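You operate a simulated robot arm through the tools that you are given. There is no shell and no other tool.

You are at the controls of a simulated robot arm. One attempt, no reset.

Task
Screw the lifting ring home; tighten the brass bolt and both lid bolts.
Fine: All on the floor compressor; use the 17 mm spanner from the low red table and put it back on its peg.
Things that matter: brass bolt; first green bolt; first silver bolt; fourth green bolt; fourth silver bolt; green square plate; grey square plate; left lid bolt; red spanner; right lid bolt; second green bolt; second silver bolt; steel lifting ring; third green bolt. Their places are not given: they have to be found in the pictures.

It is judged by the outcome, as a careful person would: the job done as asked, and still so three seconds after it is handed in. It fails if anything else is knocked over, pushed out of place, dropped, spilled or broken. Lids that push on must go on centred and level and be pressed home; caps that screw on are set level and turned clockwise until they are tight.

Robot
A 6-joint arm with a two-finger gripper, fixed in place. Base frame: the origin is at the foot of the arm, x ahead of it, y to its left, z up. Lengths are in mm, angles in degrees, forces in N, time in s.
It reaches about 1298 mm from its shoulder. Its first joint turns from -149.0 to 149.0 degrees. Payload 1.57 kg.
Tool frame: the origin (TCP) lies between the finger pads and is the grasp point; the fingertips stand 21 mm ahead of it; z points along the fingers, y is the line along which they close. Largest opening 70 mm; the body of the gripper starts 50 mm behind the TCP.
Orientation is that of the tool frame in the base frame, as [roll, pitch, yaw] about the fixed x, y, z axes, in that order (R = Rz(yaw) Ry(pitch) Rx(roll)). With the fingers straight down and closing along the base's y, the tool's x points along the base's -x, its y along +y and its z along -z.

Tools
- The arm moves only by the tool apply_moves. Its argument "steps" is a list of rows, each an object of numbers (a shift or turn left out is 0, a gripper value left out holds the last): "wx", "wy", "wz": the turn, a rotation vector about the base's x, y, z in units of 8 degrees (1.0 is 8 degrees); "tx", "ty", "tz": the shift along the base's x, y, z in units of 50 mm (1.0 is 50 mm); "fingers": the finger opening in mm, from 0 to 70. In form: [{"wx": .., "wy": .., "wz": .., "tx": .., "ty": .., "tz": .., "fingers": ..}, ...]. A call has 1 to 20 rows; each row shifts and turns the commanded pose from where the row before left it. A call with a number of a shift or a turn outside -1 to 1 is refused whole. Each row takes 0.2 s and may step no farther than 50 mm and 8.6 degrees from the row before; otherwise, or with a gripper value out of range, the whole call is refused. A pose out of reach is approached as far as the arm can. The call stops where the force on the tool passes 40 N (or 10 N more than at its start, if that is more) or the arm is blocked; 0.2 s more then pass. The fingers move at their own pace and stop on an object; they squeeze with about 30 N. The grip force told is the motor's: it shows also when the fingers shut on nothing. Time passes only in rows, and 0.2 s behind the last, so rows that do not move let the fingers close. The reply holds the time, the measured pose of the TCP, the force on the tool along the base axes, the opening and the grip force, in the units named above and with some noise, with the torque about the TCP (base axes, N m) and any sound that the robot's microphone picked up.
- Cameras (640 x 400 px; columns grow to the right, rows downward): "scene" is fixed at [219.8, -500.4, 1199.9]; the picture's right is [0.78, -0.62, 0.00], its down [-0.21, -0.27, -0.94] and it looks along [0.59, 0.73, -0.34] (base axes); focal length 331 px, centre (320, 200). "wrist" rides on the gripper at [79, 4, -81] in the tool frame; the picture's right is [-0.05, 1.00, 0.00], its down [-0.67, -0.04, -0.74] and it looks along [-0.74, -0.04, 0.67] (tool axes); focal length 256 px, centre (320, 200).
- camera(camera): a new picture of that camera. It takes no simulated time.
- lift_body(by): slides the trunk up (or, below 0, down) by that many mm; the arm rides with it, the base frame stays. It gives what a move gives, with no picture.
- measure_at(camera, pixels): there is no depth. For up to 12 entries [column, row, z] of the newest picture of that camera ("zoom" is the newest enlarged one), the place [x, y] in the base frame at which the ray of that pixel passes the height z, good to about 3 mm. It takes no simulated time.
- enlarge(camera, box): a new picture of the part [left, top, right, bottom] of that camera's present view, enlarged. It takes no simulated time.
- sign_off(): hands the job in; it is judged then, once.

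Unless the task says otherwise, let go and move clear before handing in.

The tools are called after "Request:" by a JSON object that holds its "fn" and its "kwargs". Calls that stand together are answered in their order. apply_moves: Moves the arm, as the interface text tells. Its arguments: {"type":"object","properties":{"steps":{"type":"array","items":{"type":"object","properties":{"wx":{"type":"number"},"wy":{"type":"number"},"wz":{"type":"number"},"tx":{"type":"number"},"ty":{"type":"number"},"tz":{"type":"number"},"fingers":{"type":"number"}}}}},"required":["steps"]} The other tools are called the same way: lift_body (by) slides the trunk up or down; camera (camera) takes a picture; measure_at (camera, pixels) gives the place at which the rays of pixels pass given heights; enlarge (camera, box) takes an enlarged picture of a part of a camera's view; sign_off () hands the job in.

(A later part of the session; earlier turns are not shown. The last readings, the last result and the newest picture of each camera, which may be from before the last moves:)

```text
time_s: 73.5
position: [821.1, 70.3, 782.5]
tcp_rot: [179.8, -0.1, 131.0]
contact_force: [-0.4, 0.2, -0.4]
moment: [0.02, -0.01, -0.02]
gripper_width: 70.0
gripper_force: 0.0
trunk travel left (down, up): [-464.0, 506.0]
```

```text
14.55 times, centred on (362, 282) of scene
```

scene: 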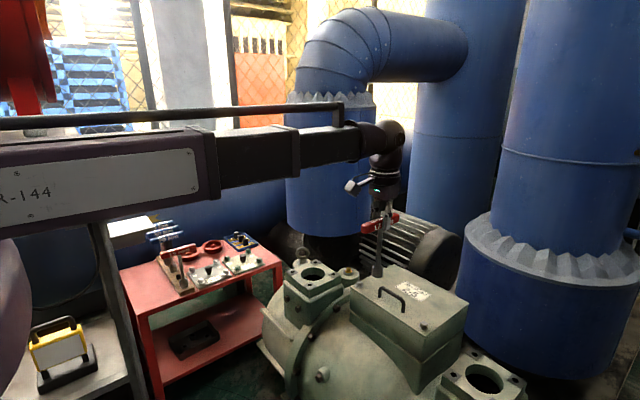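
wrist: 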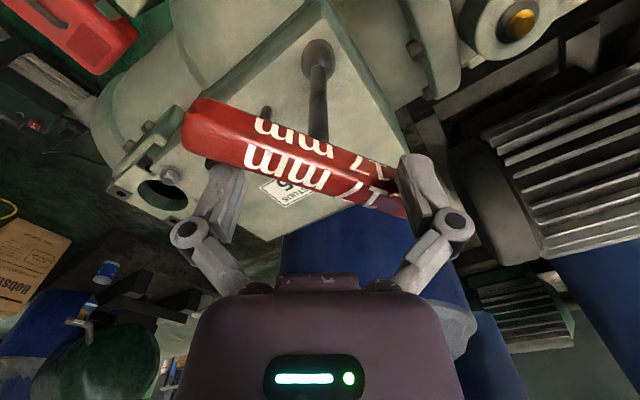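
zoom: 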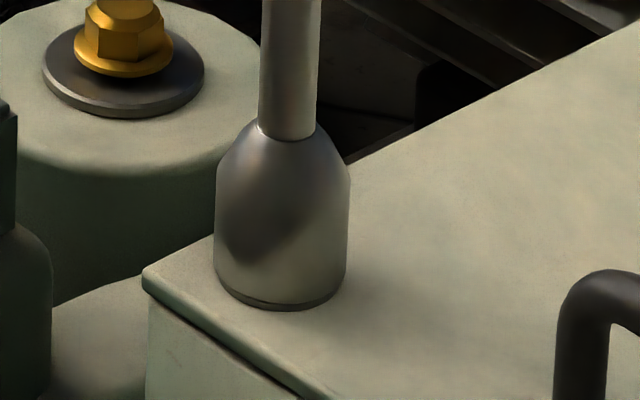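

Torque has gone to zero while the gripper keeps turning; I'll look at whether the bar still follows.

Request:
{"fn": "camera", "kwargs": {"camera": "wrist"}}

Request:
{"fn": "enlarge", "kwargs": {"camera": "scene", "box": [330, 190, 410, 300]}}

```text
taken
```

wrist: 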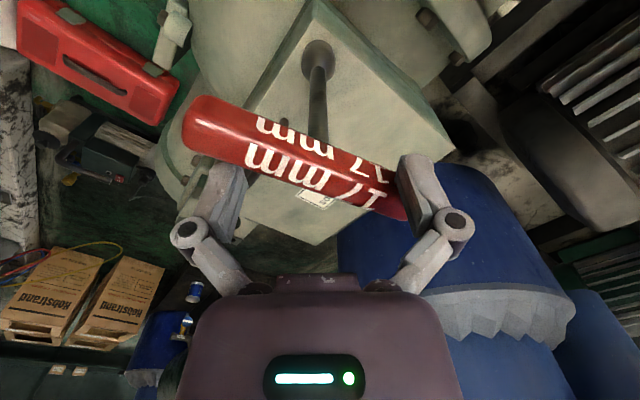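

```text
3.64 times, centred on (370, 245) of scene
```

zoom: 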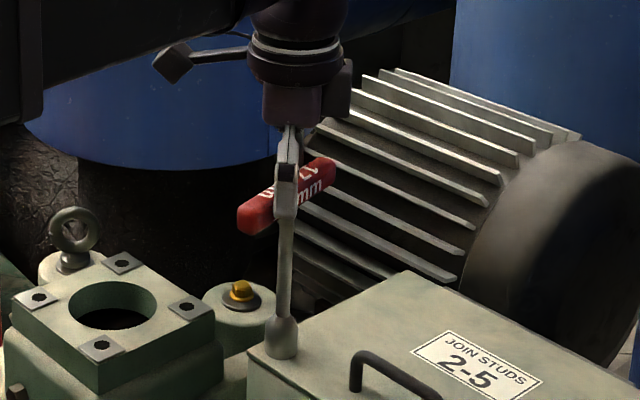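

The bar still follows the gripper with no torque. I'll keep turning in steps to see whether resistance returns.

Request:
{"fn": "apply_moves", "kwargs": {"steps": [{"wz": -0.5}, {"wz": -0.5}, {}]}}

Request:
{"fn": "apply_moves", "kwargs": {"steps": [{"wz": -0.5}, {"wz": -0.5}, {}]}}

Request:
{"fn": "apply_moves", "kwargs": {"steps": [{"wz": -0.5}, {"wz": -0.5}, {}]}}

```text
time_s: 74.2
position: [820.1, 70.0, 781.7]
tcp_rot: [179.8, -0.2, 123.1]
contact_force: [-0.8, -0.3, 0.3]
moment: [-0.01, 0.01, -0.03]
gripper_width: 70.0
gripper_force: 0.0
trunk travel left (down, up): [-464.0, 506.0]
```

```text
time_s: 75.0
position: [820.3, 69.9, 783.0]
tcp_rot: [179.8, -0.2, 114.9]
contact_force: [0.0, 1.3, 0.2]
moment: [-0.01, -0.04, -0.03]
gripper_width: 69.7
gripper_force: 0.1
trunk travel left (down, up): [-464.0, 506.0]
```

```text
time_s: 75.8
position: [820.8, 70.1, 782.0]
tcp_rot: [179.8, -0.1, 106.9]
contact_force: [0.3, 0.1, -0.1]
moment: [0.03, 0.0, -0.01]
gripper_width: 70.0
gripper_force: 0.0
trunk travel left (down, up): [-464.0, 506.0]
```

Request:
{"fn": "apply_moves", "kwargs": {"steps": [{"wz": -0.5}, {"wz": -0.5}, {}]}}

Request:
{"fn": "apply_moves", "kwargs": {"steps": [{"wz": -0.5}, {"wz": -0.5}, {}]}}

Request:
{"fn": "camera", "kwargs": {"camera": "wrist"}}

```text
time_s: 76.7
position: [820.5, 71.1, 783.9]
tcp_rot: [179.8, -0.1, 99.0]
contact_force: [0.4, -1.8, 0.2]
moment: [-0.01, -0.01, 0.43]
gripper_width: 70.1
gripper_force: 0.0
trunk travel left (down, up): [-464.0, 506.0]
```

```text
time_s: 77.5
position: [820.5, 69.0, 783.3]
tcp_rot: [179.8, -0.2, 90.8]
contact_force: [1.4, -4.5, 0.2]
moment: [-0.13, -0.17, 0.4]
gripper_width: 70.2
gripper_force: 0.0
trunk travel left (down, up): [-464.0, 506.0]
```

```text
taken
```

wrist: 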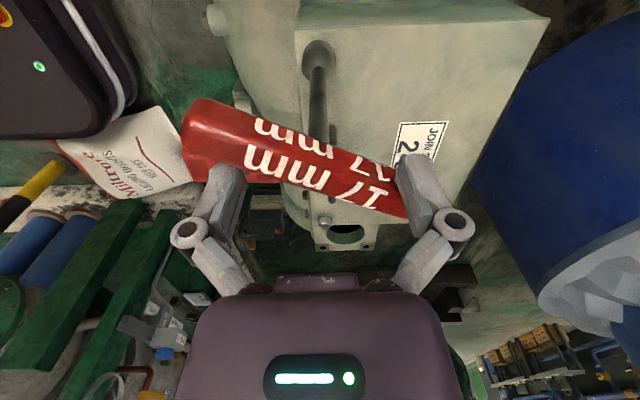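

Torque returned at 60° spacing (0.43 Nm), meaning the bolt is at its hard stop and the socket cams over the hex at ~0.5 Nm, so this bolt is tight. I'll turn back counter-clockwise ~65° to line the pads up with the bar and re-grip.

Request:
{"fn": "apply_moves", "kwargs": {"steps": [{"wz": 1}, {"wz": 1}, {"wz": 1}, {"wz": 1}, {"wz": 1}, {"wz": 1}, {"wz": 1}, {"wz": 1}, {}]}}

Request:
{"fn": "camera", "kwargs": {"camera": "wrist"}}

Request:
{"fn": "enlarge", "kwargs": {"camera": "scene", "box": [330, 190, 410, 300]}}

```text
time_s: 79.5
position: [820.8, 69.9, 783.9]
tcp_rot: [179.7, 0.0, 155.1]
contact_force: [-0.7, 0.0, 0.4]
moment: [-0.02, 0.03, -0.03]
gripper_width: 70.1
gripper_force: 0.0
trunk travel left (down, up): [-464.0, 506.0]
```

```text
taken
```

wrist: 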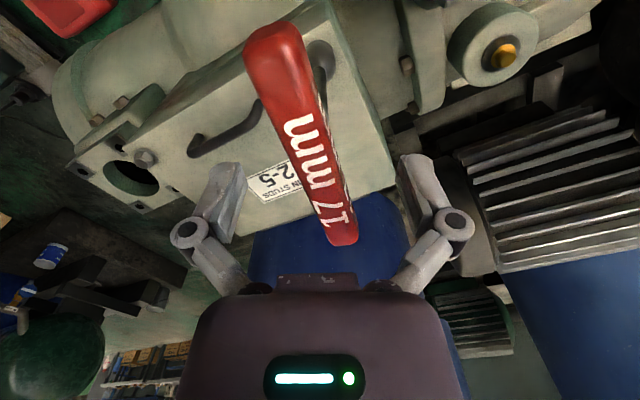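

```text
3.64 times, centred on (370, 245) of scene
```

zoom: 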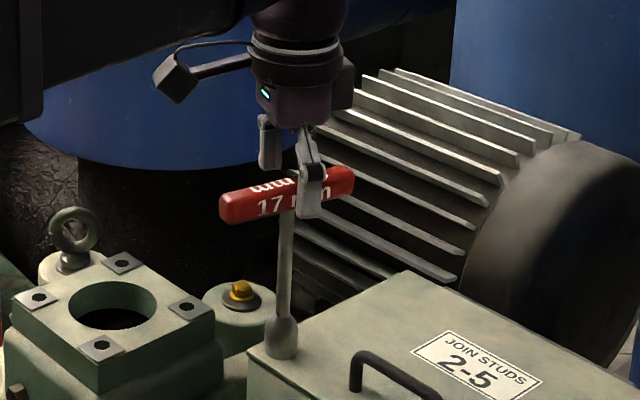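

The bar still leans ~14° relative to the pads; I'll rotate that much more counter-clockwise, then close on its centre.

Request:
{"fn": "apply_moves", "kwargs": {"steps": [{"wz": 1}, {"wz": 0.75}, {}]}}

Request:
{"fn": "camera", "kwargs": {"camera": "wrist"}}

```text
time_s: 80.2
position: [821.3, 70.3, 782.7]
tcp_rot: [179.7, -0.1, 169.2]
contact_force: [0.1, -0.3, 0.5]
moment: [0.01, 0.0, -0.02]
gripper_width: 70.1
gripper_force: 0.1
trunk travel left (down, up): [-464.0, 506.0]
```

```text
taken
```

wrist: 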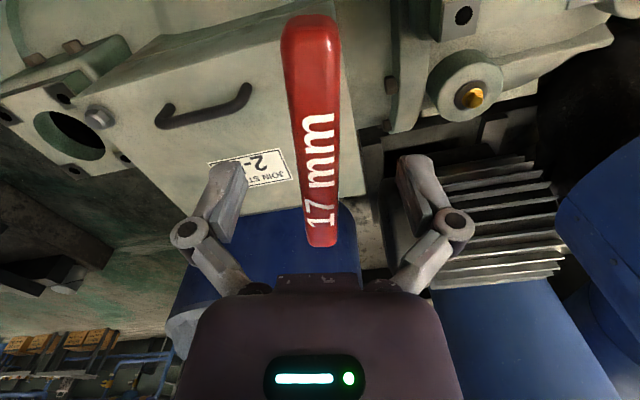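

Bar is now flush with the pads. I'll lower 4 mm (the spanner dropped with the bolt) and close.

Request:
{"fn": "lift_body", "kwargs": {"by": -4}}

Request:
{"fn": "apply_moves", "kwargs": {"steps": [{"fingers": 30}, {}, {"fingers": 10}, {}, {}, {}]}}

Request:
{"fn": "enlarge", "kwargs": {"camera": "scene", "box": [330, 190, 410, 300]}}

```text
time_s: 80.8
position: [819.9, 71.4, 778.6]
tcp_rot: [179.7, -0.1, 169.1]
contact_force: [-0.6, 0.6, 0.1]
moment: [-0.02, 0.01, 0.04]
gripper_width: 70.2
gripper_force: 0.0
trunk travel left (down, up): [-460.0, 510.0]
```

```text
time_s: 82.2
position: [820.3, 70.7, 778.1]
tcp_rot: [179.8, -0.2, 169.1]
contact_force: [-0.3, 0.0, 1.7]
moment: [-0.06, -0.06, -0.03]
gripper_width: 18.5
gripper_force: 30.3
trunk travel left (down, up): [-460.0, 510.0]
```

```text
3.64 times, centred on (370, 245) of scene
```

zoom: 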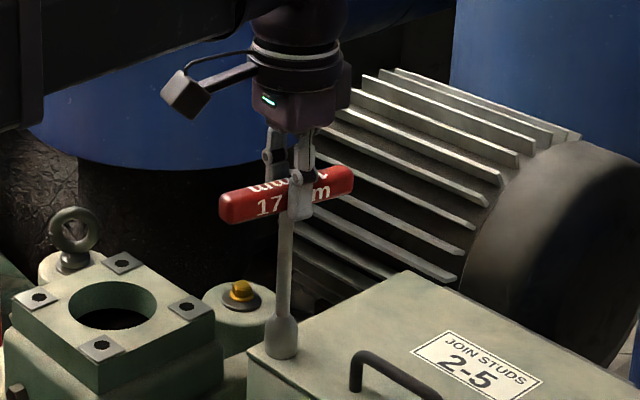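

Re-gripped cleanly at 18.5 mm. I'll lift 50 mm and inspect the bolt.

Request:
{"fn": "lift_body", "kwargs": {"by": 50}}

Request:
{"fn": "enlarge", "kwargs": {"camera": "scene", "box": [340, 268, 384, 295]}}

```text
time_s: 83.1
position: [819.9, 71.0, 828.7]
tcp_rot: [179.8, -0.1, 169.0]
contact_force: [0.0, -0.2, -2.0]
moment: [-0.01, 0.02, 0.0]
gripper_width: 18.4
gripper_force: 29.9
trunk travel left (down, up): [-510.0, 460.0]
```

```text
14.55 times, centred on (362, 282) of scene
```

zoom: 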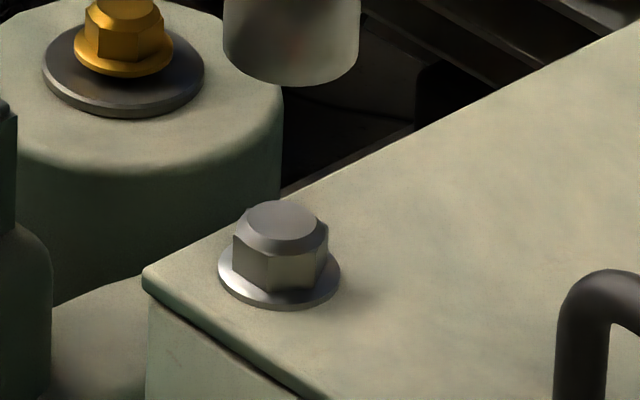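

The left lid bolt is now down flush on the lid (flange shadow gap gone, ~2.6 mm lower). I'll raise a bit and look closely at the right lid bolt's hex orientation before moving over it.

Request:
{"fn": "lift_body", "kwargs": {"by": 50}}

Request:
{"fn": "enlarge", "kwargs": {"camera": "scene", "box": [402, 311, 446, 338]}}

```text
time_s: 84.0
position: [820.0, 70.3, 878.2]
tcp_rot: [179.8, -0.1, 169.0]
contact_force: [-0.2, 0.3, -0.7]
moment: [-0.01, -0.02, -0.02]
gripper_width: 18.5
gripper_force: 29.5
trunk travel left (down, up): [-560.0, 410.0]
```

```text
14.55 times, centred on (424, 324) of scene
```

zoom: 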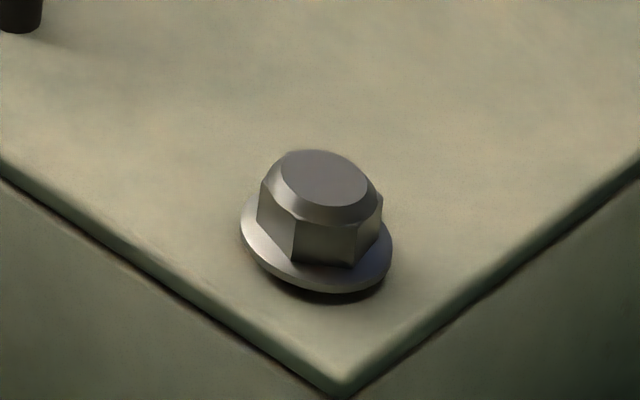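

Right bolt's hex has a face normal ~6° right of the camera direction, so yaw ≈ -80 should match the socket (from the left bolt's fit). I'll move to (820.5,-150) while turning to yaw ≈279.6.

Request:
{"fn": "apply_moves", "kwargs": {"steps": [{"wz": 0.9875, "ty": -0.315}, {"wz": 0.9875, "ty": -0.315}, {"wz": 0.9875, "ty": -0.315}, {"wz": 0.9875, "ty": -0.315}, {"wz": 0.9875, "ty": -0.315}, {"wz": 0.9875, "ty": -0.315}, {"wz": 0.9875, "ty": -0.315}, {"wz": 0.9875, "ty": -0.315}, {"wz": 0.9875, "ty": -0.315}, {"wz": 0.9875, "ty": -0.315}, {"wz": 0.9875, "ty": -0.315}, {"wz": 0.9875, "ty": -0.315}, {"wz": 0.9875, "ty": -0.315}, {"wz": 0.9875, "ty": -0.315}, {}, {}]}}

Request:
{"fn": "camera", "kwargs": {"camera": "scene"}}

Request:
{"fn": "camera", "kwargs": {"camera": "wrist"}}

```text
time_s: 87.4
position: [820.2, -151.3, 879.0]
tcp_rot: [179.8, -0.1, -80.3]
contact_force: [-0.1, -0.3, -2.2]
moment: [0.03, 0.02, 0.0]
gripper_width: 18.4
gripper_force: 29.9
trunk travel left (down, up): [-560.0, 410.0]
```

```text
taken
```

scene: 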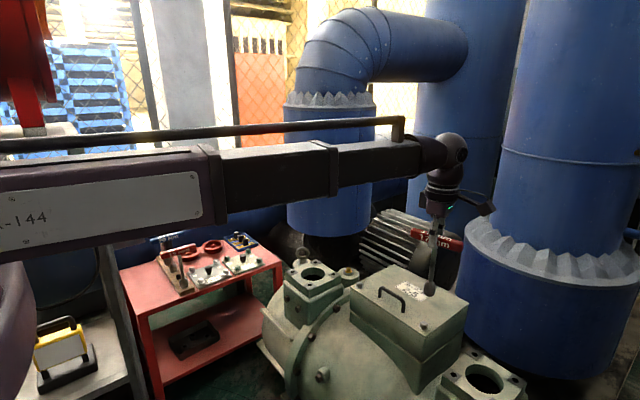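

```text
taken
```

wrist: 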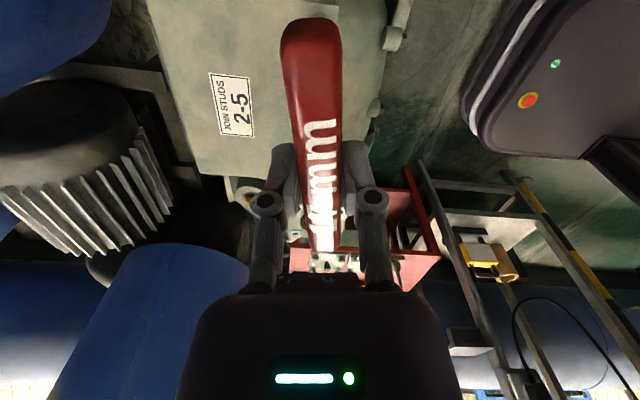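

In place over the right lid bolt. I'll lower to just above the head and check alignment from the scene camera.

Request:
{"fn": "lift_body", "kwargs": {"by": -75}}

Request:
{"fn": "enlarge", "kwargs": {"camera": "scene", "box": [402, 308, 446, 335]}}

```text
time_s: 88.5
position: [819.3, -151.7, 804.6]
tcp_rot: [179.8, 0.0, -80.3]
contact_force: [0.6, -0.1, -1.3]
moment: [0.03, 0.03, 0.01]
gripper_width: 18.7
gripper_force: 30.3
trunk travel left (down, up): [-485.0, 485.0]
```

```text
14.55 times, centred on (424, 322) of scene
```

zoom: 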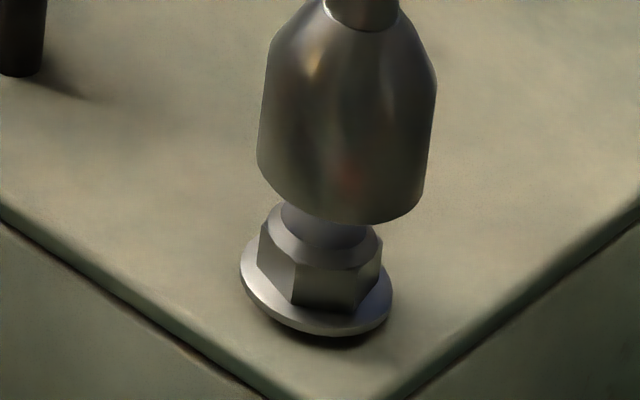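

The socket sits ~1.7 mm to the right of the bolt axis in this view; I'll shift (-0.5,+1.7) mm and lower further.

Request:
{"fn": "apply_moves", "kwargs": {"steps": [{"tx": -0.01, "ty": 0.034}, {}, {}]}}

Request:
{"fn": "lift_body", "kwargs": {"by": -8}}

Request:
{"fn": "enlarge", "kwargs": {"camera": "scene", "box": [402, 308, 446, 335]}}

```text
time_s: 89.3
position: [820.0, -149.6, 803.0]
tcp_rot: [179.8, -0.1, -80.3]
contact_force: [1.0, -0.3, -1.9]
moment: [-0.02, 0.03, -0.01]
gripper_width: 18.4
gripper_force: 29.7
trunk travel left (down, up): [-485.0, 485.0]
```

```text
time_s: 89.9
position: [820.0, -149.3, 795.2]
tcp_rot: [179.8, -0.1, -80.4]
contact_force: [-0.7, 1.2, -1.5]
moment: [-0.03, -0.04, -0.02]
gripper_width: 18.5
gripper_force: 30.1
trunk travel left (down, up): [-477.0, 493.0]
```

```text
14.55 times, centred on (424, 322) of scene
```

zoom: 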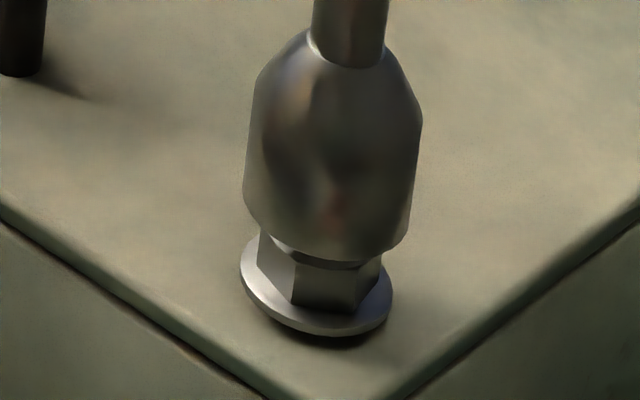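

Alignment now looks right. I'll lower in small steps watching forces.

Request:
{"fn": "lift_body", "kwargs": {"by": -3}}

Request:
{"fn": "lift_body", "kwargs": {"by": -2}}

Request:
{"fn": "lift_body", "kwargs": {"by": -2}}

```text
time_s: 90.4
position: [818.7, -150.5, 792.0]
tcp_rot: [179.8, -0.1, -80.5]
contact_force: [0.1, 0.0, -2.6]
moment: [-0.02, 0.0, -0.01]
gripper_width: 18.6
gripper_force: 30.2
trunk travel left (down, up): [-474.0, 496.0]
```

```text
time_s: 91.0
position: [820.4, -149.4, 790.4]
tcp_rot: [179.8, -0.1, -80.3]
contact_force: [0.3, -0.8, -2.1]
moment: [0.0, 0.03, -0.01]
gripper_width: 18.6
gripper_force: 29.4
trunk travel left (down, up): [-472.0, 498.0]
```

```text
time_s: 91.5
position: [819.2, -150.0, 787.9]
tcp_rot: [179.9, 0.0, -80.4]
contact_force: [-0.4, -1.0, -1.7]
moment: [0.02, 0.01, 0.01]
gripper_width: 18.5
gripper_force: 30.0
trunk travel left (down, up): [-470.0, 500.0]
```

Request:
{"fn": "lift_body", "kwargs": {"by": -2}}

Request:
{"fn": "lift_body", "kwargs": {"by": -2}}

Request:
{"fn": "enlarge", "kwargs": {"camera": "scene", "box": [402, 308, 446, 335]}}

```text
time_s: 92.0
position: [819.4, -149.5, 786.6]
tcp_rot: [179.7, 0.0, -80.5]
contact_force: [-0.5, 0.6, -1.8]
moment: [-0.04, 0.0, 0.02]
gripper_width: 18.5
gripper_force: 29.9
trunk travel left (down, up): [-468.0, 502.0]
```

```text
time_s: 92.5
position: [819.3, -149.4, 783.3]
tcp_rot: [179.8, -0.1, -80.3]
contact_force: [0.0, 0.8, -2.2]
moment: [-0.03, -0.04, -0.01]
gripper_width: 18.7
gripper_force: 29.5
trunk travel left (down, up): [-466.0, 504.0]
```

```text
14.55 times, centred on (424, 322) of scene
```

zoom: 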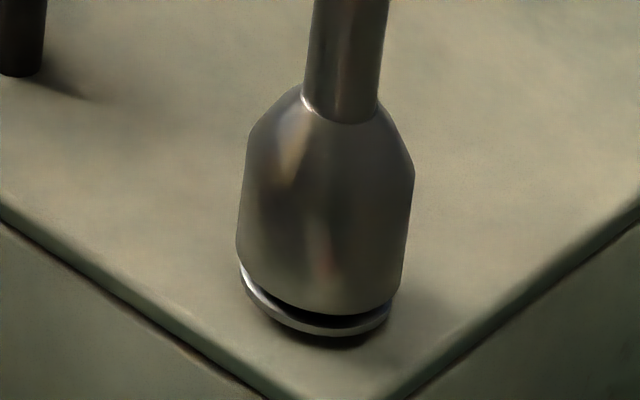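

Nearly at the flange with no side load. One more 2 mm step, then turn clockwise.

Request:
{"fn": "lift_body", "kwargs": {"by": -2}}

Request:
{"fn": "apply_moves", "kwargs": {"steps": [{"wz": -1}, {"wz": -1}, {"wz": -1}, {}]}}

```text
time_s: 93.0
position: [818.3, -148.7, 781.8]
tcp_rot: [179.8, -0.1, -80.4]
contact_force: [-0.2, 0.4, -2.6]
moment: [-0.01, 0.03, 0.01]
gripper_width: 18.6
gripper_force: 29.7
trunk travel left (down, up): [-464.0, 506.0]
```

```text
time_s: 94.0
position: [818.8, -149.8, 781.8]
tcp_rot: [179.8, -0.1, -104.5]
contact_force: [2.4, -0.3, -5.0]
moment: [0.08, -0.22, -0.01]
gripper_width: 18.5
gripper_force: 30.0
trunk travel left (down, up): [-464.0, 506.0]
```

The bolt is drawing the socket down (-5 N). I'll follow down and keep turning.

Request:
{"fn": "lift_body", "kwargs": {"by": -1.5}}

Request:
{"fn": "apply_moves", "kwargs": {"steps": [{"wz": -1}, {"wz": -1}, {"wz": -1}, {}]}}

```text
time_s: 94.5
position: [818.7, -148.6, 781.2]
tcp_rot: [179.9, 0.0, -104.4]
contact_force: [3.8, -0.2, 7.8]
moment: [0.07, -0.31, 0.01]
gripper_width: 18.3
gripper_force: 30.2
trunk travel left (down, up): [-462.0, 508.0]
```

```text
time_s: 95.5
position: [818.4, -149.0, 782.0]
tcp_rot: [179.8, -0.2, -128.6]
contact_force: [4.8, 1.2, 1.9]
moment: [0.24, -0.56, -0.02]
gripper_width: 18.5
gripper_force: 29.5
trunk travel left (down, up): [-462.0, 508.0]
```

Request:
{"fn": "apply_moves", "kwargs": {"steps": [{"tx": 0.006, "ty": 0.002}, {"wz": -1}, {"wz": -1}, {}]}}

Request:
{"fn": "apply_moves", "kwargs": {"steps": [{"wz": -1}, {"wz": -1}, {}]}}

```text
time_s: 96.5
position: [820.4, -150.0, 779.8]
tcp_rot: [179.8, -0.1, -144.4]
contact_force: [2.2, 2.4, -4.7]
moment: [0.4, -0.3, 0.0]
gripper_width: 18.4
gripper_force: 30.4
trunk travel left (down, up): [-462.0, 508.0]
```

```text
time_s: 97.3
position: [818.7, -149.6, 780.9]
tcp_rot: [179.8, 0.0, -160.5]
contact_force: [3.6, 1.1, -6.7]
moment: [0.16, -0.49, 0.03]
gripper_width: 18.5
gripper_force: 30.3
trunk travel left (down, up): [-462.0, 508.0]
```

Following down 1 mm and continuing.

Request:
{"fn": "lift_body", "kwargs": {"by": -1}}

Request:
{"fn": "apply_moves", "kwargs": {"steps": [{"tx": 0.005, "ty": 0.001}, {"wz": -1}, {"wz": -1}, {}]}}

Request:
{"fn": "apply_moves", "kwargs": {"steps": [{"wz": -1}, {}]}}

```text
time_s: 97.8
position: [818.7, -149.5, 781.1]
tcp_rot: [179.8, -0.1, -160.5]
contact_force: [6.3, 0.2, 4.3]
moment: [0.08, -0.76, 0.03]
gripper_width: 18.5
gripper_force: 29.7
trunk travel left (down, up): [-461.0, 509.0]
```

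```text
time_s: 98.8
position: [818.9, -149.6, 779.1]
tcp_rot: [179.8, -0.2, -176.5]
contact_force: [5.1, 0.2, -1.0]
moment: [0.14, -0.73, 0.08]
gripper_width: 18.4
gripper_force: 29.6
trunk travel left (down, up): [-461.0, 509.0]
```

```text
time_s: 99.5
position: [819.3, -149.6, 780.0]
tcp_rot: [179.8, 0.0, 175.6]
contact_force: [3.1, -0.3, -3.8]
moment: [-0.02, -0.5, 0.15]
gripper_width: 18.7
gripper_force: 30.2
trunk travel left (down, up): [-461.0, 509.0]
```

Torque starts to rise (0.15 Nm). Continuing in smaller steps.

Request:
{"fn": "apply_moves", "kwargs": {"steps": [{"wz": -0.5, "tx": 0.003}, {"wz": -0.5}, {}]}}

Request:
{"fn": "apply_moves", "kwargs": {"steps": [{"wz": -0.5}, {"wz": -0.5}, {}]}}

```text
time_s: 100.2
position: [820.6, -148.5, 779.8]
tcp_rot: [179.8, -0.1, 167.7]
contact_force: [0.7, -0.1, -5.7]
moment: [-0.02, -0.13, 0.17]
gripper_width: 18.6
gripper_force: 30.4
trunk travel left (down, up): [-461.0, 509.0]
```

```text
time_s: 101.0
position: [818.9, -148.5, 779.3]
tcp_rot: [179.8, -0.1, 159.6]
contact_force: [0.3, -2.8, -5.5]
moment: [-0.14, 0.04, 0.37]
gripper_width: 19.3
gripper_force: 29.1
trunk travel left (down, up): [-461.0, 509.0]
```

Torque 0.37 Nm and the pads are just starting to be forced open: the bolt is seating. One more small push to hold the torque.

Request:
{"fn": "apply_moves", "kwargs": {"steps": [{"wz": -0.5}, {"wz": -0.4}, {}, {}]}}

Request:
{"fn": "enlarge", "kwargs": {"camera": "scene", "box": [402, 308, 446, 335]}}

```text
time_s: 102.0
position: [819.4, -148.7, 779.2]
tcp_rot: [179.8, -0.2, 152.5]
contact_force: [1.8, -3.8, -5.3]
moment: [-0.25, -0.26, 0.41]
gripper_width: 20.8
gripper_force: 29.9
trunk travel left (down, up): [-461.0, 509.0]
```

```text
14.55 times, centred on (424, 322) of scene
```

zoom: 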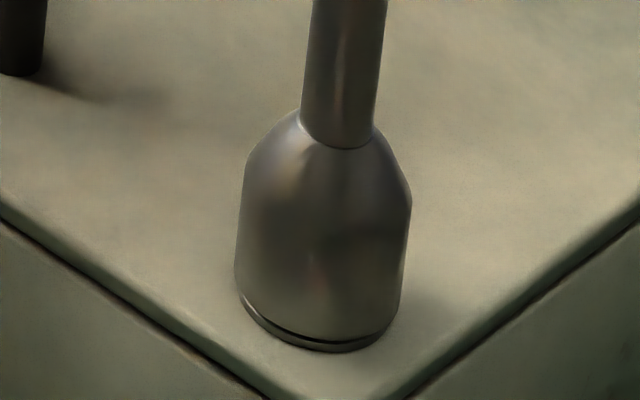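

Right lid bolt is at its stop (0.41 Nm, flange flush). I'll unwind the grip ~12° to unload, then lift and inspect.

Request:
{"fn": "apply_moves", "kwargs": {"steps": [{"wz": 0.5}, {"wz": 0.5}, {"wz": 0.5}, {}, {}]}}

Request:
{"fn": "lift_body", "kwargs": {"by": 40}}

Request:
{"fn": "enlarge", "kwargs": {"camera": "scene", "box": [402, 308, 446, 335]}}

Request:
{"fn": "camera", "kwargs": {"camera": "wrist"}}

```text
time_s: 103.2
position: [819.9, -148.0, 779.8]
tcp_rot: [179.8, -0.1, 164.6]
contact_force: [-0.6, 0.2, -5.3]
moment: [0.05, 0.32, 0.29]
gripper_width: 18.6
gripper_force: 29.9
trunk travel left (down, up): [-461.0, 509.0]
```

```text
time_s: 104.1
position: [819.2, -147.8, 819.8]
tcp_rot: [179.8, -0.2, 164.4]
contact_force: [-0.9, 0.4, -1.7]
moment: [0.01, -0.03, 0.0]
gripper_width: 18.1
gripper_force: 30.2
trunk travel left (down, up): [-501.0, 469.0]
```

```text
14.55 times, centred on (424, 322) of scene
```

zoom: 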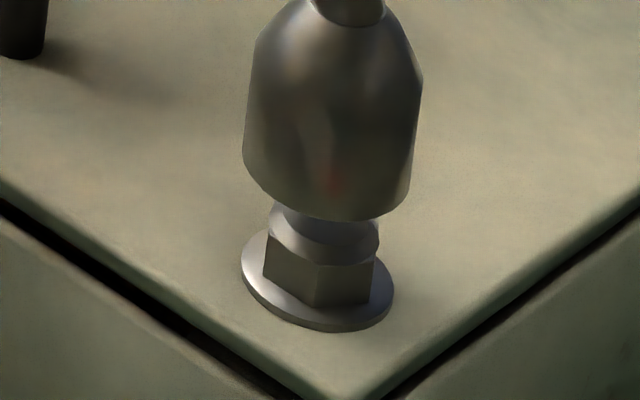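

```text
taken
```

wrist: 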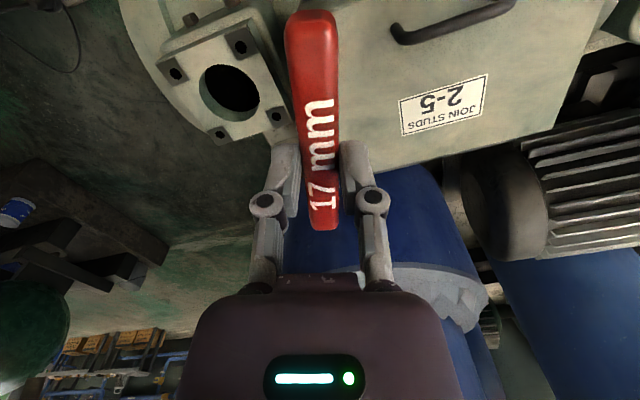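

The lid edge at lower left of the zoom shows a thicker dark gap than before — the lid may have lifted slightly. I'll check the whole lid.

Request:
{"fn": "enlarge", "kwargs": {"camera": "scene", "box": [340, 255, 480, 370]}}

Request:
{"fn": "camera", "kwargs": {"camera": "scene"}}

```text
3.48 times, centred on (410, 312) of scene
```

zoom: 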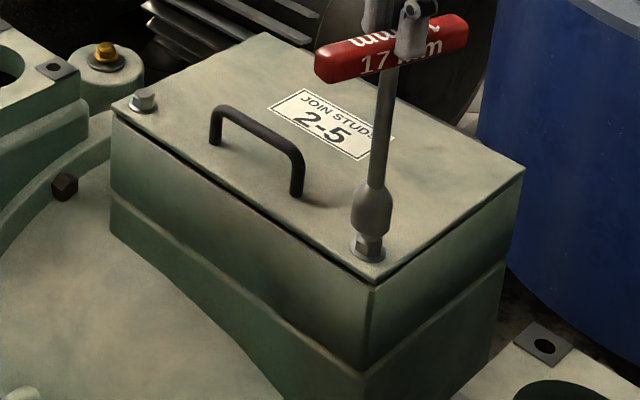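

```text
taken
```

scene: 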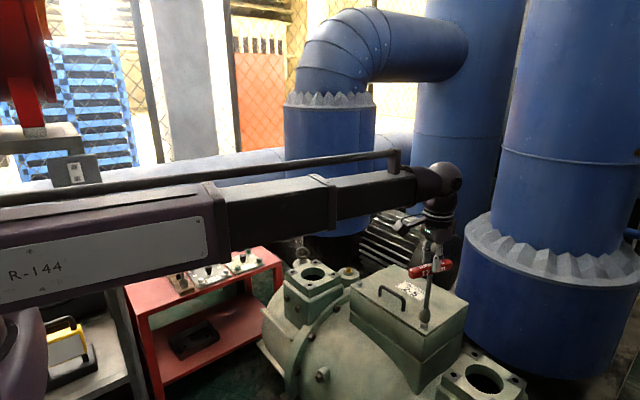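

The spanner seems to have slipped down in the pads while the socket stuck, and the right end of the lid looks raised. I'll examine closely before moving anything.

Request:
{"fn": "enlarge", "kwargs": {"camera": "scene", "box": [400, 245, 464, 285]}}

Request:
{"fn": "enlarge", "kwargs": {"camera": "scene", "box": [396, 295, 460, 335]}}

Request:
{"fn": "enlarge", "kwargs": {"camera": "scene", "box": [340, 268, 404, 308]}}

Request:
{"fn": "enlarge", "kwargs": {"camera": "scene", "box": [400, 300, 480, 350]}}

```text
10.00 times, centred on (432, 265) of scene
```

zoom: 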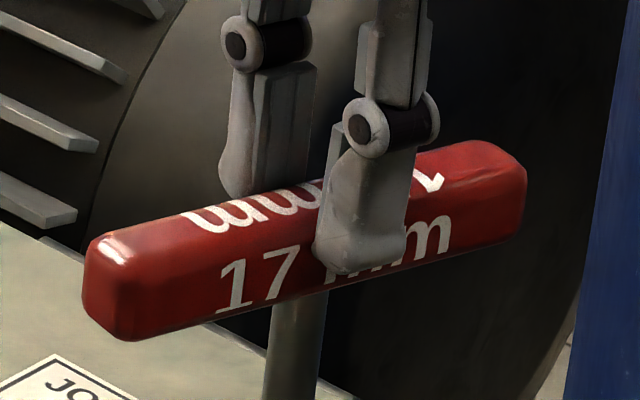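

```text
10.00 times, centred on (428, 315) of scene
```

zoom: 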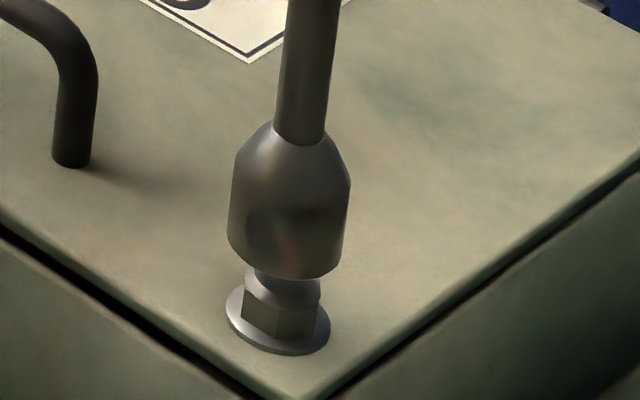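

```text
10.00 times, centred on (372, 288) of scene
```

zoom: 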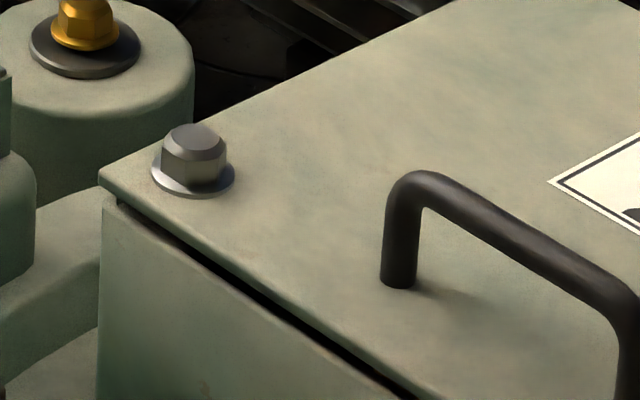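

```text
8.00 times, centred on (440, 325) of scene
```

zoom: 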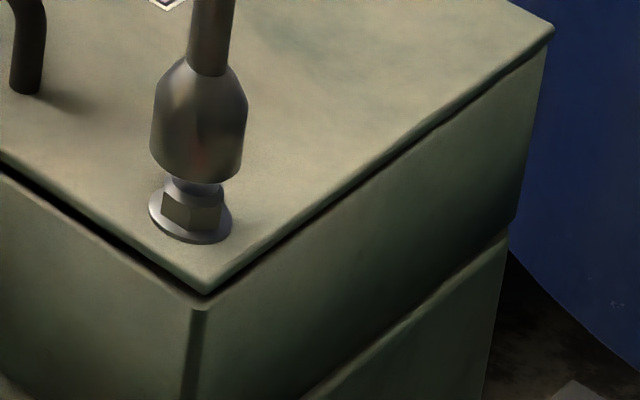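

Request:
{"fn": "measure_at", "kwargs": {"camera": "scene", "pixels": [[424.8, 320.8, 655], [424.8, 320.8, 670], [423.8, 327.5, 624], [423.8, 327.5, 634], [423.8, 327.5, 644]]}}

Request:
{"fn": "apply_moves", "kwargs": {"steps": [{}, {}, {}, {}, {}]}}

Request:
{"fn": "enlarge", "kwargs": {"camera": "scene", "box": [396, 295, 460, 335]}}

```text
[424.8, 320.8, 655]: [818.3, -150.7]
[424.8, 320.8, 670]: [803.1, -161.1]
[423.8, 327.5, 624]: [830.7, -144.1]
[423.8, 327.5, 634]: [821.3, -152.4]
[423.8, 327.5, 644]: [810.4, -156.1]
```

```text
time_s: 105.3
position: [819.4, -147.9, 820.2]
tcp_rot: [179.8, -0.1, 164.5]
contact_force: [0.1, 0.3, -1.6]
moment: [-0.02, 0.01, -0.02]
gripper_width: 18.1
gripper_force: 30.0
trunk travel left (down, up): [-501.0, 469.0]
```

```text
10.00 times, centred on (428, 315) of scene
```

zoom: 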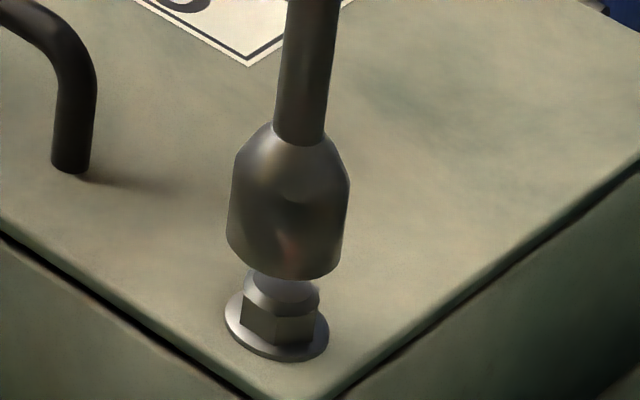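

The lid is slowly sinking back down by itself (flange now lower than a second ago), so it was dragged up by the stuck socket. I'll wait a few seconds and check again.

Request:
{"fn": "apply_moves", "kwargs": {"steps": [{}, {}, {}, {}, {}, {}, {}, {}, {}, {}, {}, {}, {}, {}, {}]}}

Request:
{"fn": "enlarge", "kwargs": {"camera": "scene", "box": [396, 295, 460, 335]}}

Request:
{"fn": "enlarge", "kwargs": {"camera": "scene", "box": [340, 268, 404, 308]}}

```text
time_s: 108.5
position: [819.8, -148.9, 821.3]
tcp_rot: [179.7, -0.1, 164.4]
contact_force: [-0.1, 0.5, -2.5]
moment: [-0.04, -0.05, 0.02]
gripper_width: 18.6
gripper_force: 30.4
trunk travel left (down, up): [-501.0, 469.0]
```

```text
10.00 times, centred on (428, 315) of scene
```

zoom: 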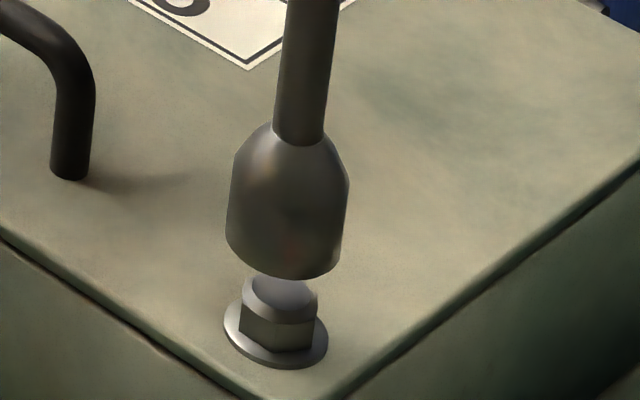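

```text
10.00 times, centred on (372, 288) of scene
```

zoom: 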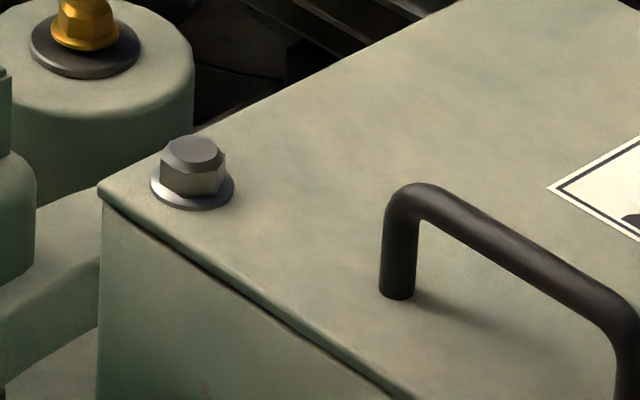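

The lid has settled back almost completely. The bar slipped ~10 mm down in the pads, so I'll set the spanner back on the bolt (turned 10° into the slack), re-grip it properly, then lift it without load.

Request:
{"fn": "apply_moves", "kwargs": {"steps": [{"wz": 0.65}, {"wz": 0.65}, {}, {}, {}, {}]}}

Request:
{"fn": "lift_body", "kwargs": {"by": -15}}

Request:
{"fn": "lift_body", "kwargs": {"by": -6}}

Request:
{"fn": "enlarge", "kwargs": {"camera": "scene", "box": [396, 295, 460, 335]}}

```text
time_s: 109.9
position: [818.9, -148.0, 820.0]
tcp_rot: [179.8, -0.1, 174.9]
contact_force: [0.6, 0.4, -1.6]
moment: [-0.01, 0.01, 0.03]
gripper_width: 18.4
gripper_force: 30.1
trunk travel left (down, up): [-501.0, 469.0]
```

```text
time_s: 110.5
position: [819.3, -147.9, 805.7]
tcp_rot: [179.9, -0.1, 174.8]
contact_force: [0.3, -0.8, -1.7]
moment: [0.02, 0.02, -0.01]
gripper_width: 18.7
gripper_force: 30.0
trunk travel left (down, up): [-486.0, 484.0]
```

```text
time_s: 111.1
position: [819.3, -147.6, 797.9]
tcp_rot: [179.8, -0.1, 174.8]
contact_force: [4.1, -1.5, -4.1]
moment: [-0.29, -0.66, 0.04]
gripper_width: 18.6
gripper_force: 30.4
trunk travel left (down, up): [-480.0, 490.0]
```

```text
10.00 times, centred on (428, 315) of scene
```

zoom: 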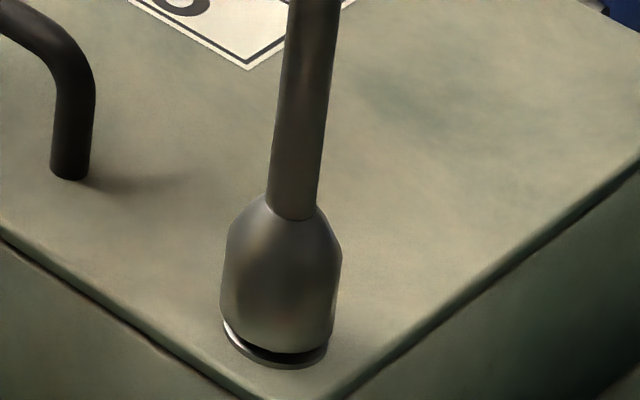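

Request:
{"fn": "enlarge", "kwargs": {"camera": "scene", "box": [400, 250, 464, 290]}}

Request:
{"fn": "lift_body", "kwargs": {"by": -2}}

```text
10.00 times, centred on (432, 270) of scene
```

zoom: 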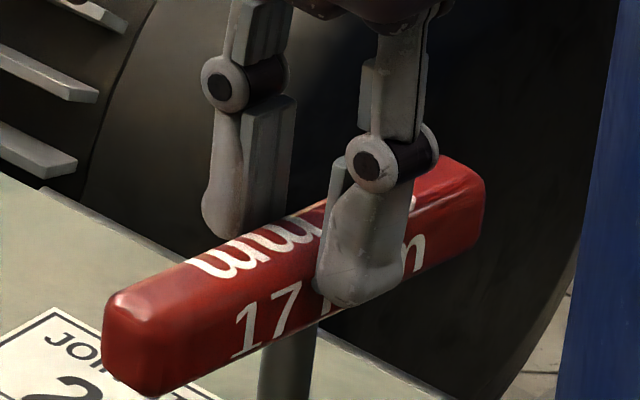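

```text
time_s: 111.6
position: [819.1, -147.8, 797.3]
tcp_rot: [179.8, 0.0, 174.9]
contact_force: [5.4, -1.3, -1.7]
moment: [-0.15, -0.96, 0.03]
gripper_width: 18.8
gripper_force: 29.7
trunk travel left (down, up): [-478.0, 492.0]
```

Request:
{"fn": "apply_moves", "kwargs": {"steps": [{"tx": 0.01}, {}, {}]}}

Request:
{"fn": "lift_body", "kwargs": {"by": -2}}

Request:
{"fn": "enlarge", "kwargs": {"camera": "scene", "box": [396, 300, 460, 340]}}

```text
time_s: 112.4
position: [819.6, -149.4, 797.3]
tcp_rot: [179.8, -0.1, 174.8]
contact_force: [5.5, -1.0, -2.2]
moment: [-0.01, -0.84, 0.05]
gripper_width: 18.9
gripper_force: 30.1
trunk travel left (down, up): [-478.0, 492.0]
```

```text
time_s: 112.9
position: [819.2, -147.6, 794.8]
tcp_rot: [179.8, 0.0, 174.8]
contact_force: [6.0, -1.2, 4.7]
moment: [-0.08, -0.91, 0.06]
gripper_width: 18.7
gripper_force: 30.1
trunk travel left (down, up): [-476.0, 494.0]
```

```text
10.00 times, centred on (428, 320) of scene
```

zoom: 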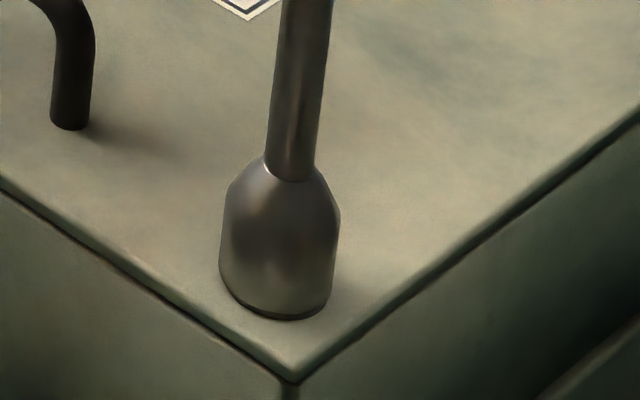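

Socket is seated on the flange again (+6 N). I'll release, lower 16 mm, and re-grip with the bar well inside the pads.

Request:
{"fn": "apply_moves", "kwargs": {"steps": [{"fingers": 26}, {}, {}, {"fingers": 40}, {}]}}

Request:
{"fn": "camera", "kwargs": {"camera": "wrist"}}

Request:
{"fn": "enlarge", "kwargs": {"camera": "scene", "box": [380, 240, 480, 340]}}

```text
time_s: 114.1
position: [817.5, -148.6, 795.7]
tcp_rot: [179.8, -0.1, 174.9]
contact_force: [0.5, -0.1, -0.9]
moment: [-0.01, 0.01, -0.01]
gripper_width: 40.2
gripper_force: 0.0
trunk travel left (down, up): [-476.0, 494.0]
```

```text
taken
```

wrist: 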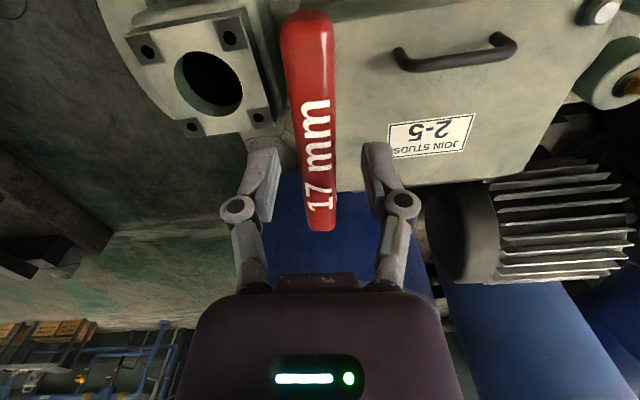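

```text
4.00 times, centred on (430, 290) of scene
```

zoom: 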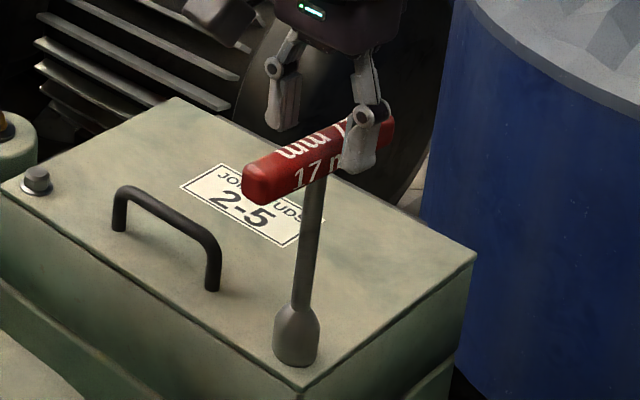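

Spanner stands upright on the bolt, lid flush. I'll lower 16 mm and re-grip.

Request:
{"fn": "lift_body", "kwargs": {"by": -16}}

Request:
{"fn": "camera", "kwargs": {"camera": "wrist"}}

```text
time_s: 114.7
position: [818.9, -148.9, 778.1]
tcp_rot: [179.9, -0.2, 174.8]
contact_force: [0.3, -0.2, -0.9]
moment: [0.02, 0.0, -0.01]
gripper_width: 39.9
gripper_force: 0.2
trunk travel left (down, up): [-460.0, 510.0]
```

```text
taken
```

wrist: 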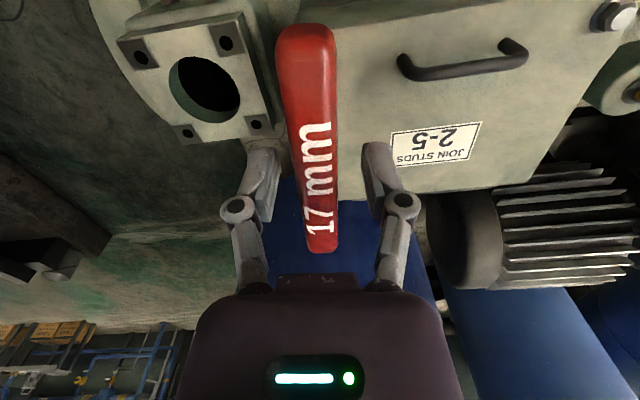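

Bar is centred and well inside the pads. I'll close, then lift a few mm at first to be sure the socket slides off freely.

Request:
{"fn": "apply_moves", "kwargs": {"steps": [{"fingers": 25}, {}, {"fingers": 10}, {}, {}]}}

Request:
{"fn": "lift_body", "kwargs": {"by": 4}}

```text
time_s: 115.9
position: [819.1, -147.8, 778.5]
tcp_rot: [179.9, -0.1, 174.9]
contact_force: [0.3, -1.0, 1.7]
moment: [-0.09, -0.02, 0.02]
gripper_width: 18.4
gripper_force: 30.1
trunk travel left (down, up): [-460.0, 510.0]
```

```text
time_s: 116.5
position: [819.3, -148.2, 782.8]
tcp_rot: [179.9, -0.2, 174.9]
contact_force: [0.3, 0.1, -1.3]
moment: [-0.07, -0.06, 0.04]
gripper_width: 18.4
gripper_force: 29.7
trunk travel left (down, up): [-464.0, 506.0]
```

Only the spanner's own weight shows, so the socket slides freely. Lifting clear and checking the lid.

Request:
{"fn": "lift_body", "kwargs": {"by": 8}}

Request:
{"fn": "lift_body", "kwargs": {"by": 60}}

Request:
{"fn": "enlarge", "kwargs": {"camera": "scene", "box": [396, 300, 460, 340]}}

Request:
{"fn": "enlarge", "kwargs": {"camera": "scene", "box": [340, 268, 404, 308]}}

Request:
{"fn": "enlarge", "kwargs": {"camera": "scene", "box": [330, 240, 490, 370]}}

```text
time_s: 117.0
position: [819.3, -147.7, 791.3]
tcp_rot: [179.7, -0.1, 174.8]
contact_force: [-0.3, -0.7, -1.4]
moment: [0.03, -0.02, -0.01]
gripper_width: 18.5
gripper_force: 30.0
trunk travel left (down, up): [-472.0, 498.0]
```

```text
time_s: 118.0
position: [819.3, -147.8, 851.3]
tcp_rot: [179.7, -0.1, 174.8]
contact_force: [-0.1, -0.6, -1.5]
moment: [0.01, 0.0, 0.0]
gripper_width: 18.6
gripper_force: 30.0
trunk travel left (down, up): [-532.0, 438.0]
```

```text
10.00 times, centred on (428, 320) of scene
```

zoom: 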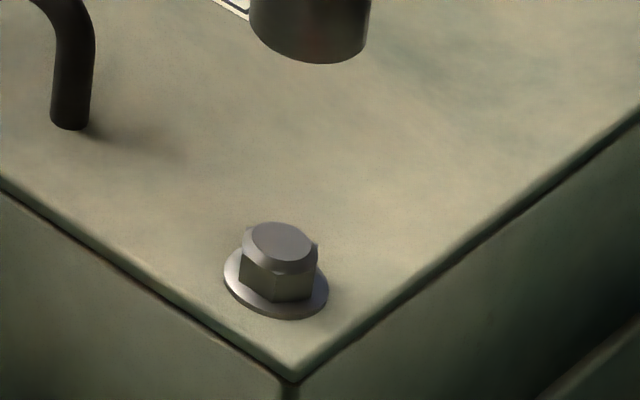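

```text
10.00 times, centred on (372, 288) of scene
```

zoom: 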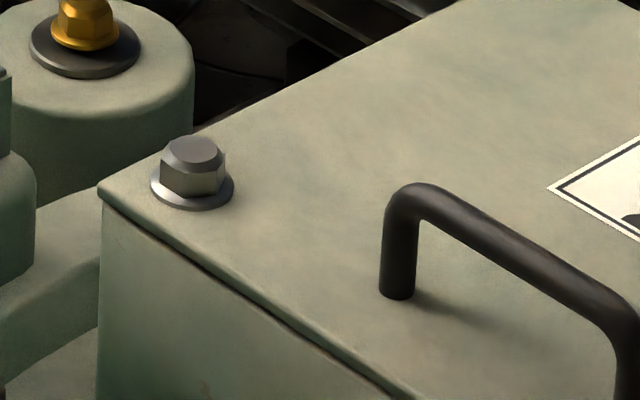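

```text
3.08 times, centred on (410, 305) of scene
```

zoom: 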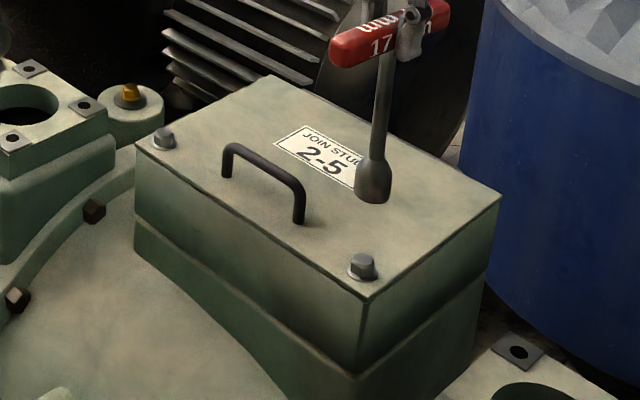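

Lid is flush again and both lid bolts are fully down. Next is the brass bolt near (942,243); I'll look at its hex closely first.

Request:
{"fn": "enlarge", "kwargs": {"camera": "scene", "box": [328, 258, 372, 285]}}

```text
14.55 times, centred on (350, 272) of scene
```

zoom: 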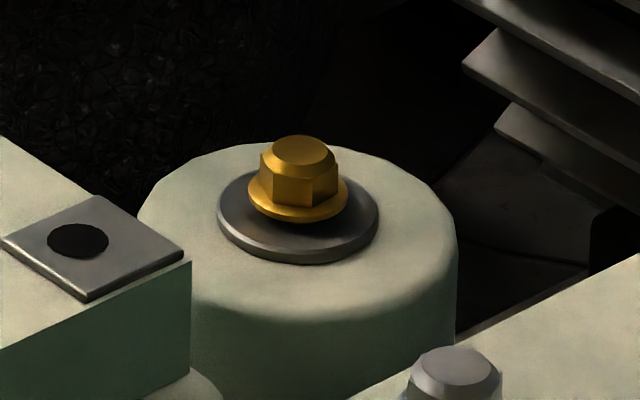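

Brass hex face normal is near 212°, so yaw ≈ -25 (334.7) suits the socket with lots of clockwise range. I'll raise 20 mm and move over to (940,243.5) while turning.

Request:
{"fn": "lift_body", "kwargs": {"by": 20}}

Request:
{"fn": "apply_moves", "kwargs": {"steps": [{"wz": 0.999, "tx": 0.1207, "ty": 0.3913}, {"wz": 0.999, "tx": 0.1207, "ty": 0.3913}, {"wz": 0.999, "tx": 0.1207, "ty": 0.3913}, {"wz": 0.999, "tx": 0.1207, "ty": 0.3913}, {"wz": 0.999, "tx": 0.1207, "ty": 0.3913}, {"wz": 0.999, "tx": 0.1207, "ty": 0.3913}, {"wz": 0.999, "tx": 0.1207, "ty": 0.3913}, {"wz": 0.999, "tx": 0.1207, "ty": 0.3913}, {"wz": 0.999, "tx": 0.1207, "ty": 0.3913}, {"wz": 0.999, "tx": 0.1207, "ty": 0.3913}, {"wz": 0.999, "tx": 0.1207, "ty": 0.3913}, {"wz": 0.999, "tx": 0.1207, "ty": 0.3913}, {"wz": 0.999, "tx": 0.1207, "ty": 0.3913}, {"wz": 0.999, "tx": 0.1207, "ty": 0.3913}, {"wz": 0.999, "tx": 0.1207, "ty": 0.3913}, {"wz": 0.999, "tx": 0.1207, "ty": 0.3913}, {"wz": 0.999, "tx": 0.1207, "ty": 0.3913}, {"wz": 0.999, "tx": 0.1207, "ty": 0.3913}, {"wz": 0.999, "tx": 0.1207, "ty": 0.3913}, {"wz": 0.999, "tx": 0.1207, "ty": 0.3913}]}}

Request:
{"fn": "camera", "kwargs": {"camera": "scene"}}

Request:
{"fn": "camera", "kwargs": {"camera": "wrist"}}

```text
time_s: 118.7
position: [819.1, -148.1, 872.1]
tcp_rot: [179.9, -0.2, 174.8]
contact_force: [-0.2, 0.8, -2.4]
moment: [-0.02, -0.02, 0.04]
gripper_width: 18.8
gripper_force: 30.4
trunk travel left (down, up): [-552.0, 418.0]
```

```text
time_s: 122.9
position: [940.5, 245.3, 870.9]
tcp_rot: [179.8, -0.1, -25.2]
contact_force: [-0.3, -0.1, -1.9]
moment: [0.02, -0.01, 0.02]
gripper_width: 18.4
gripper_force: 30.1
trunk travel left (down, up): [-552.0, 418.0]
```

```text
taken
```

scene: 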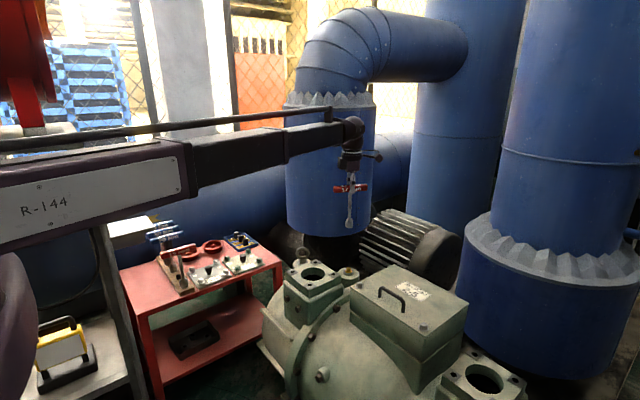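

```text
taken
```

wrist: 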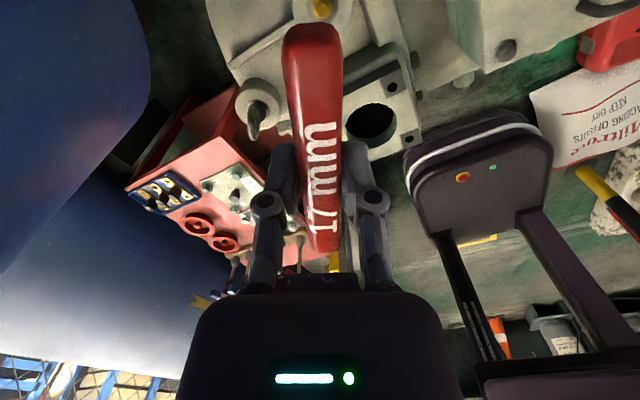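

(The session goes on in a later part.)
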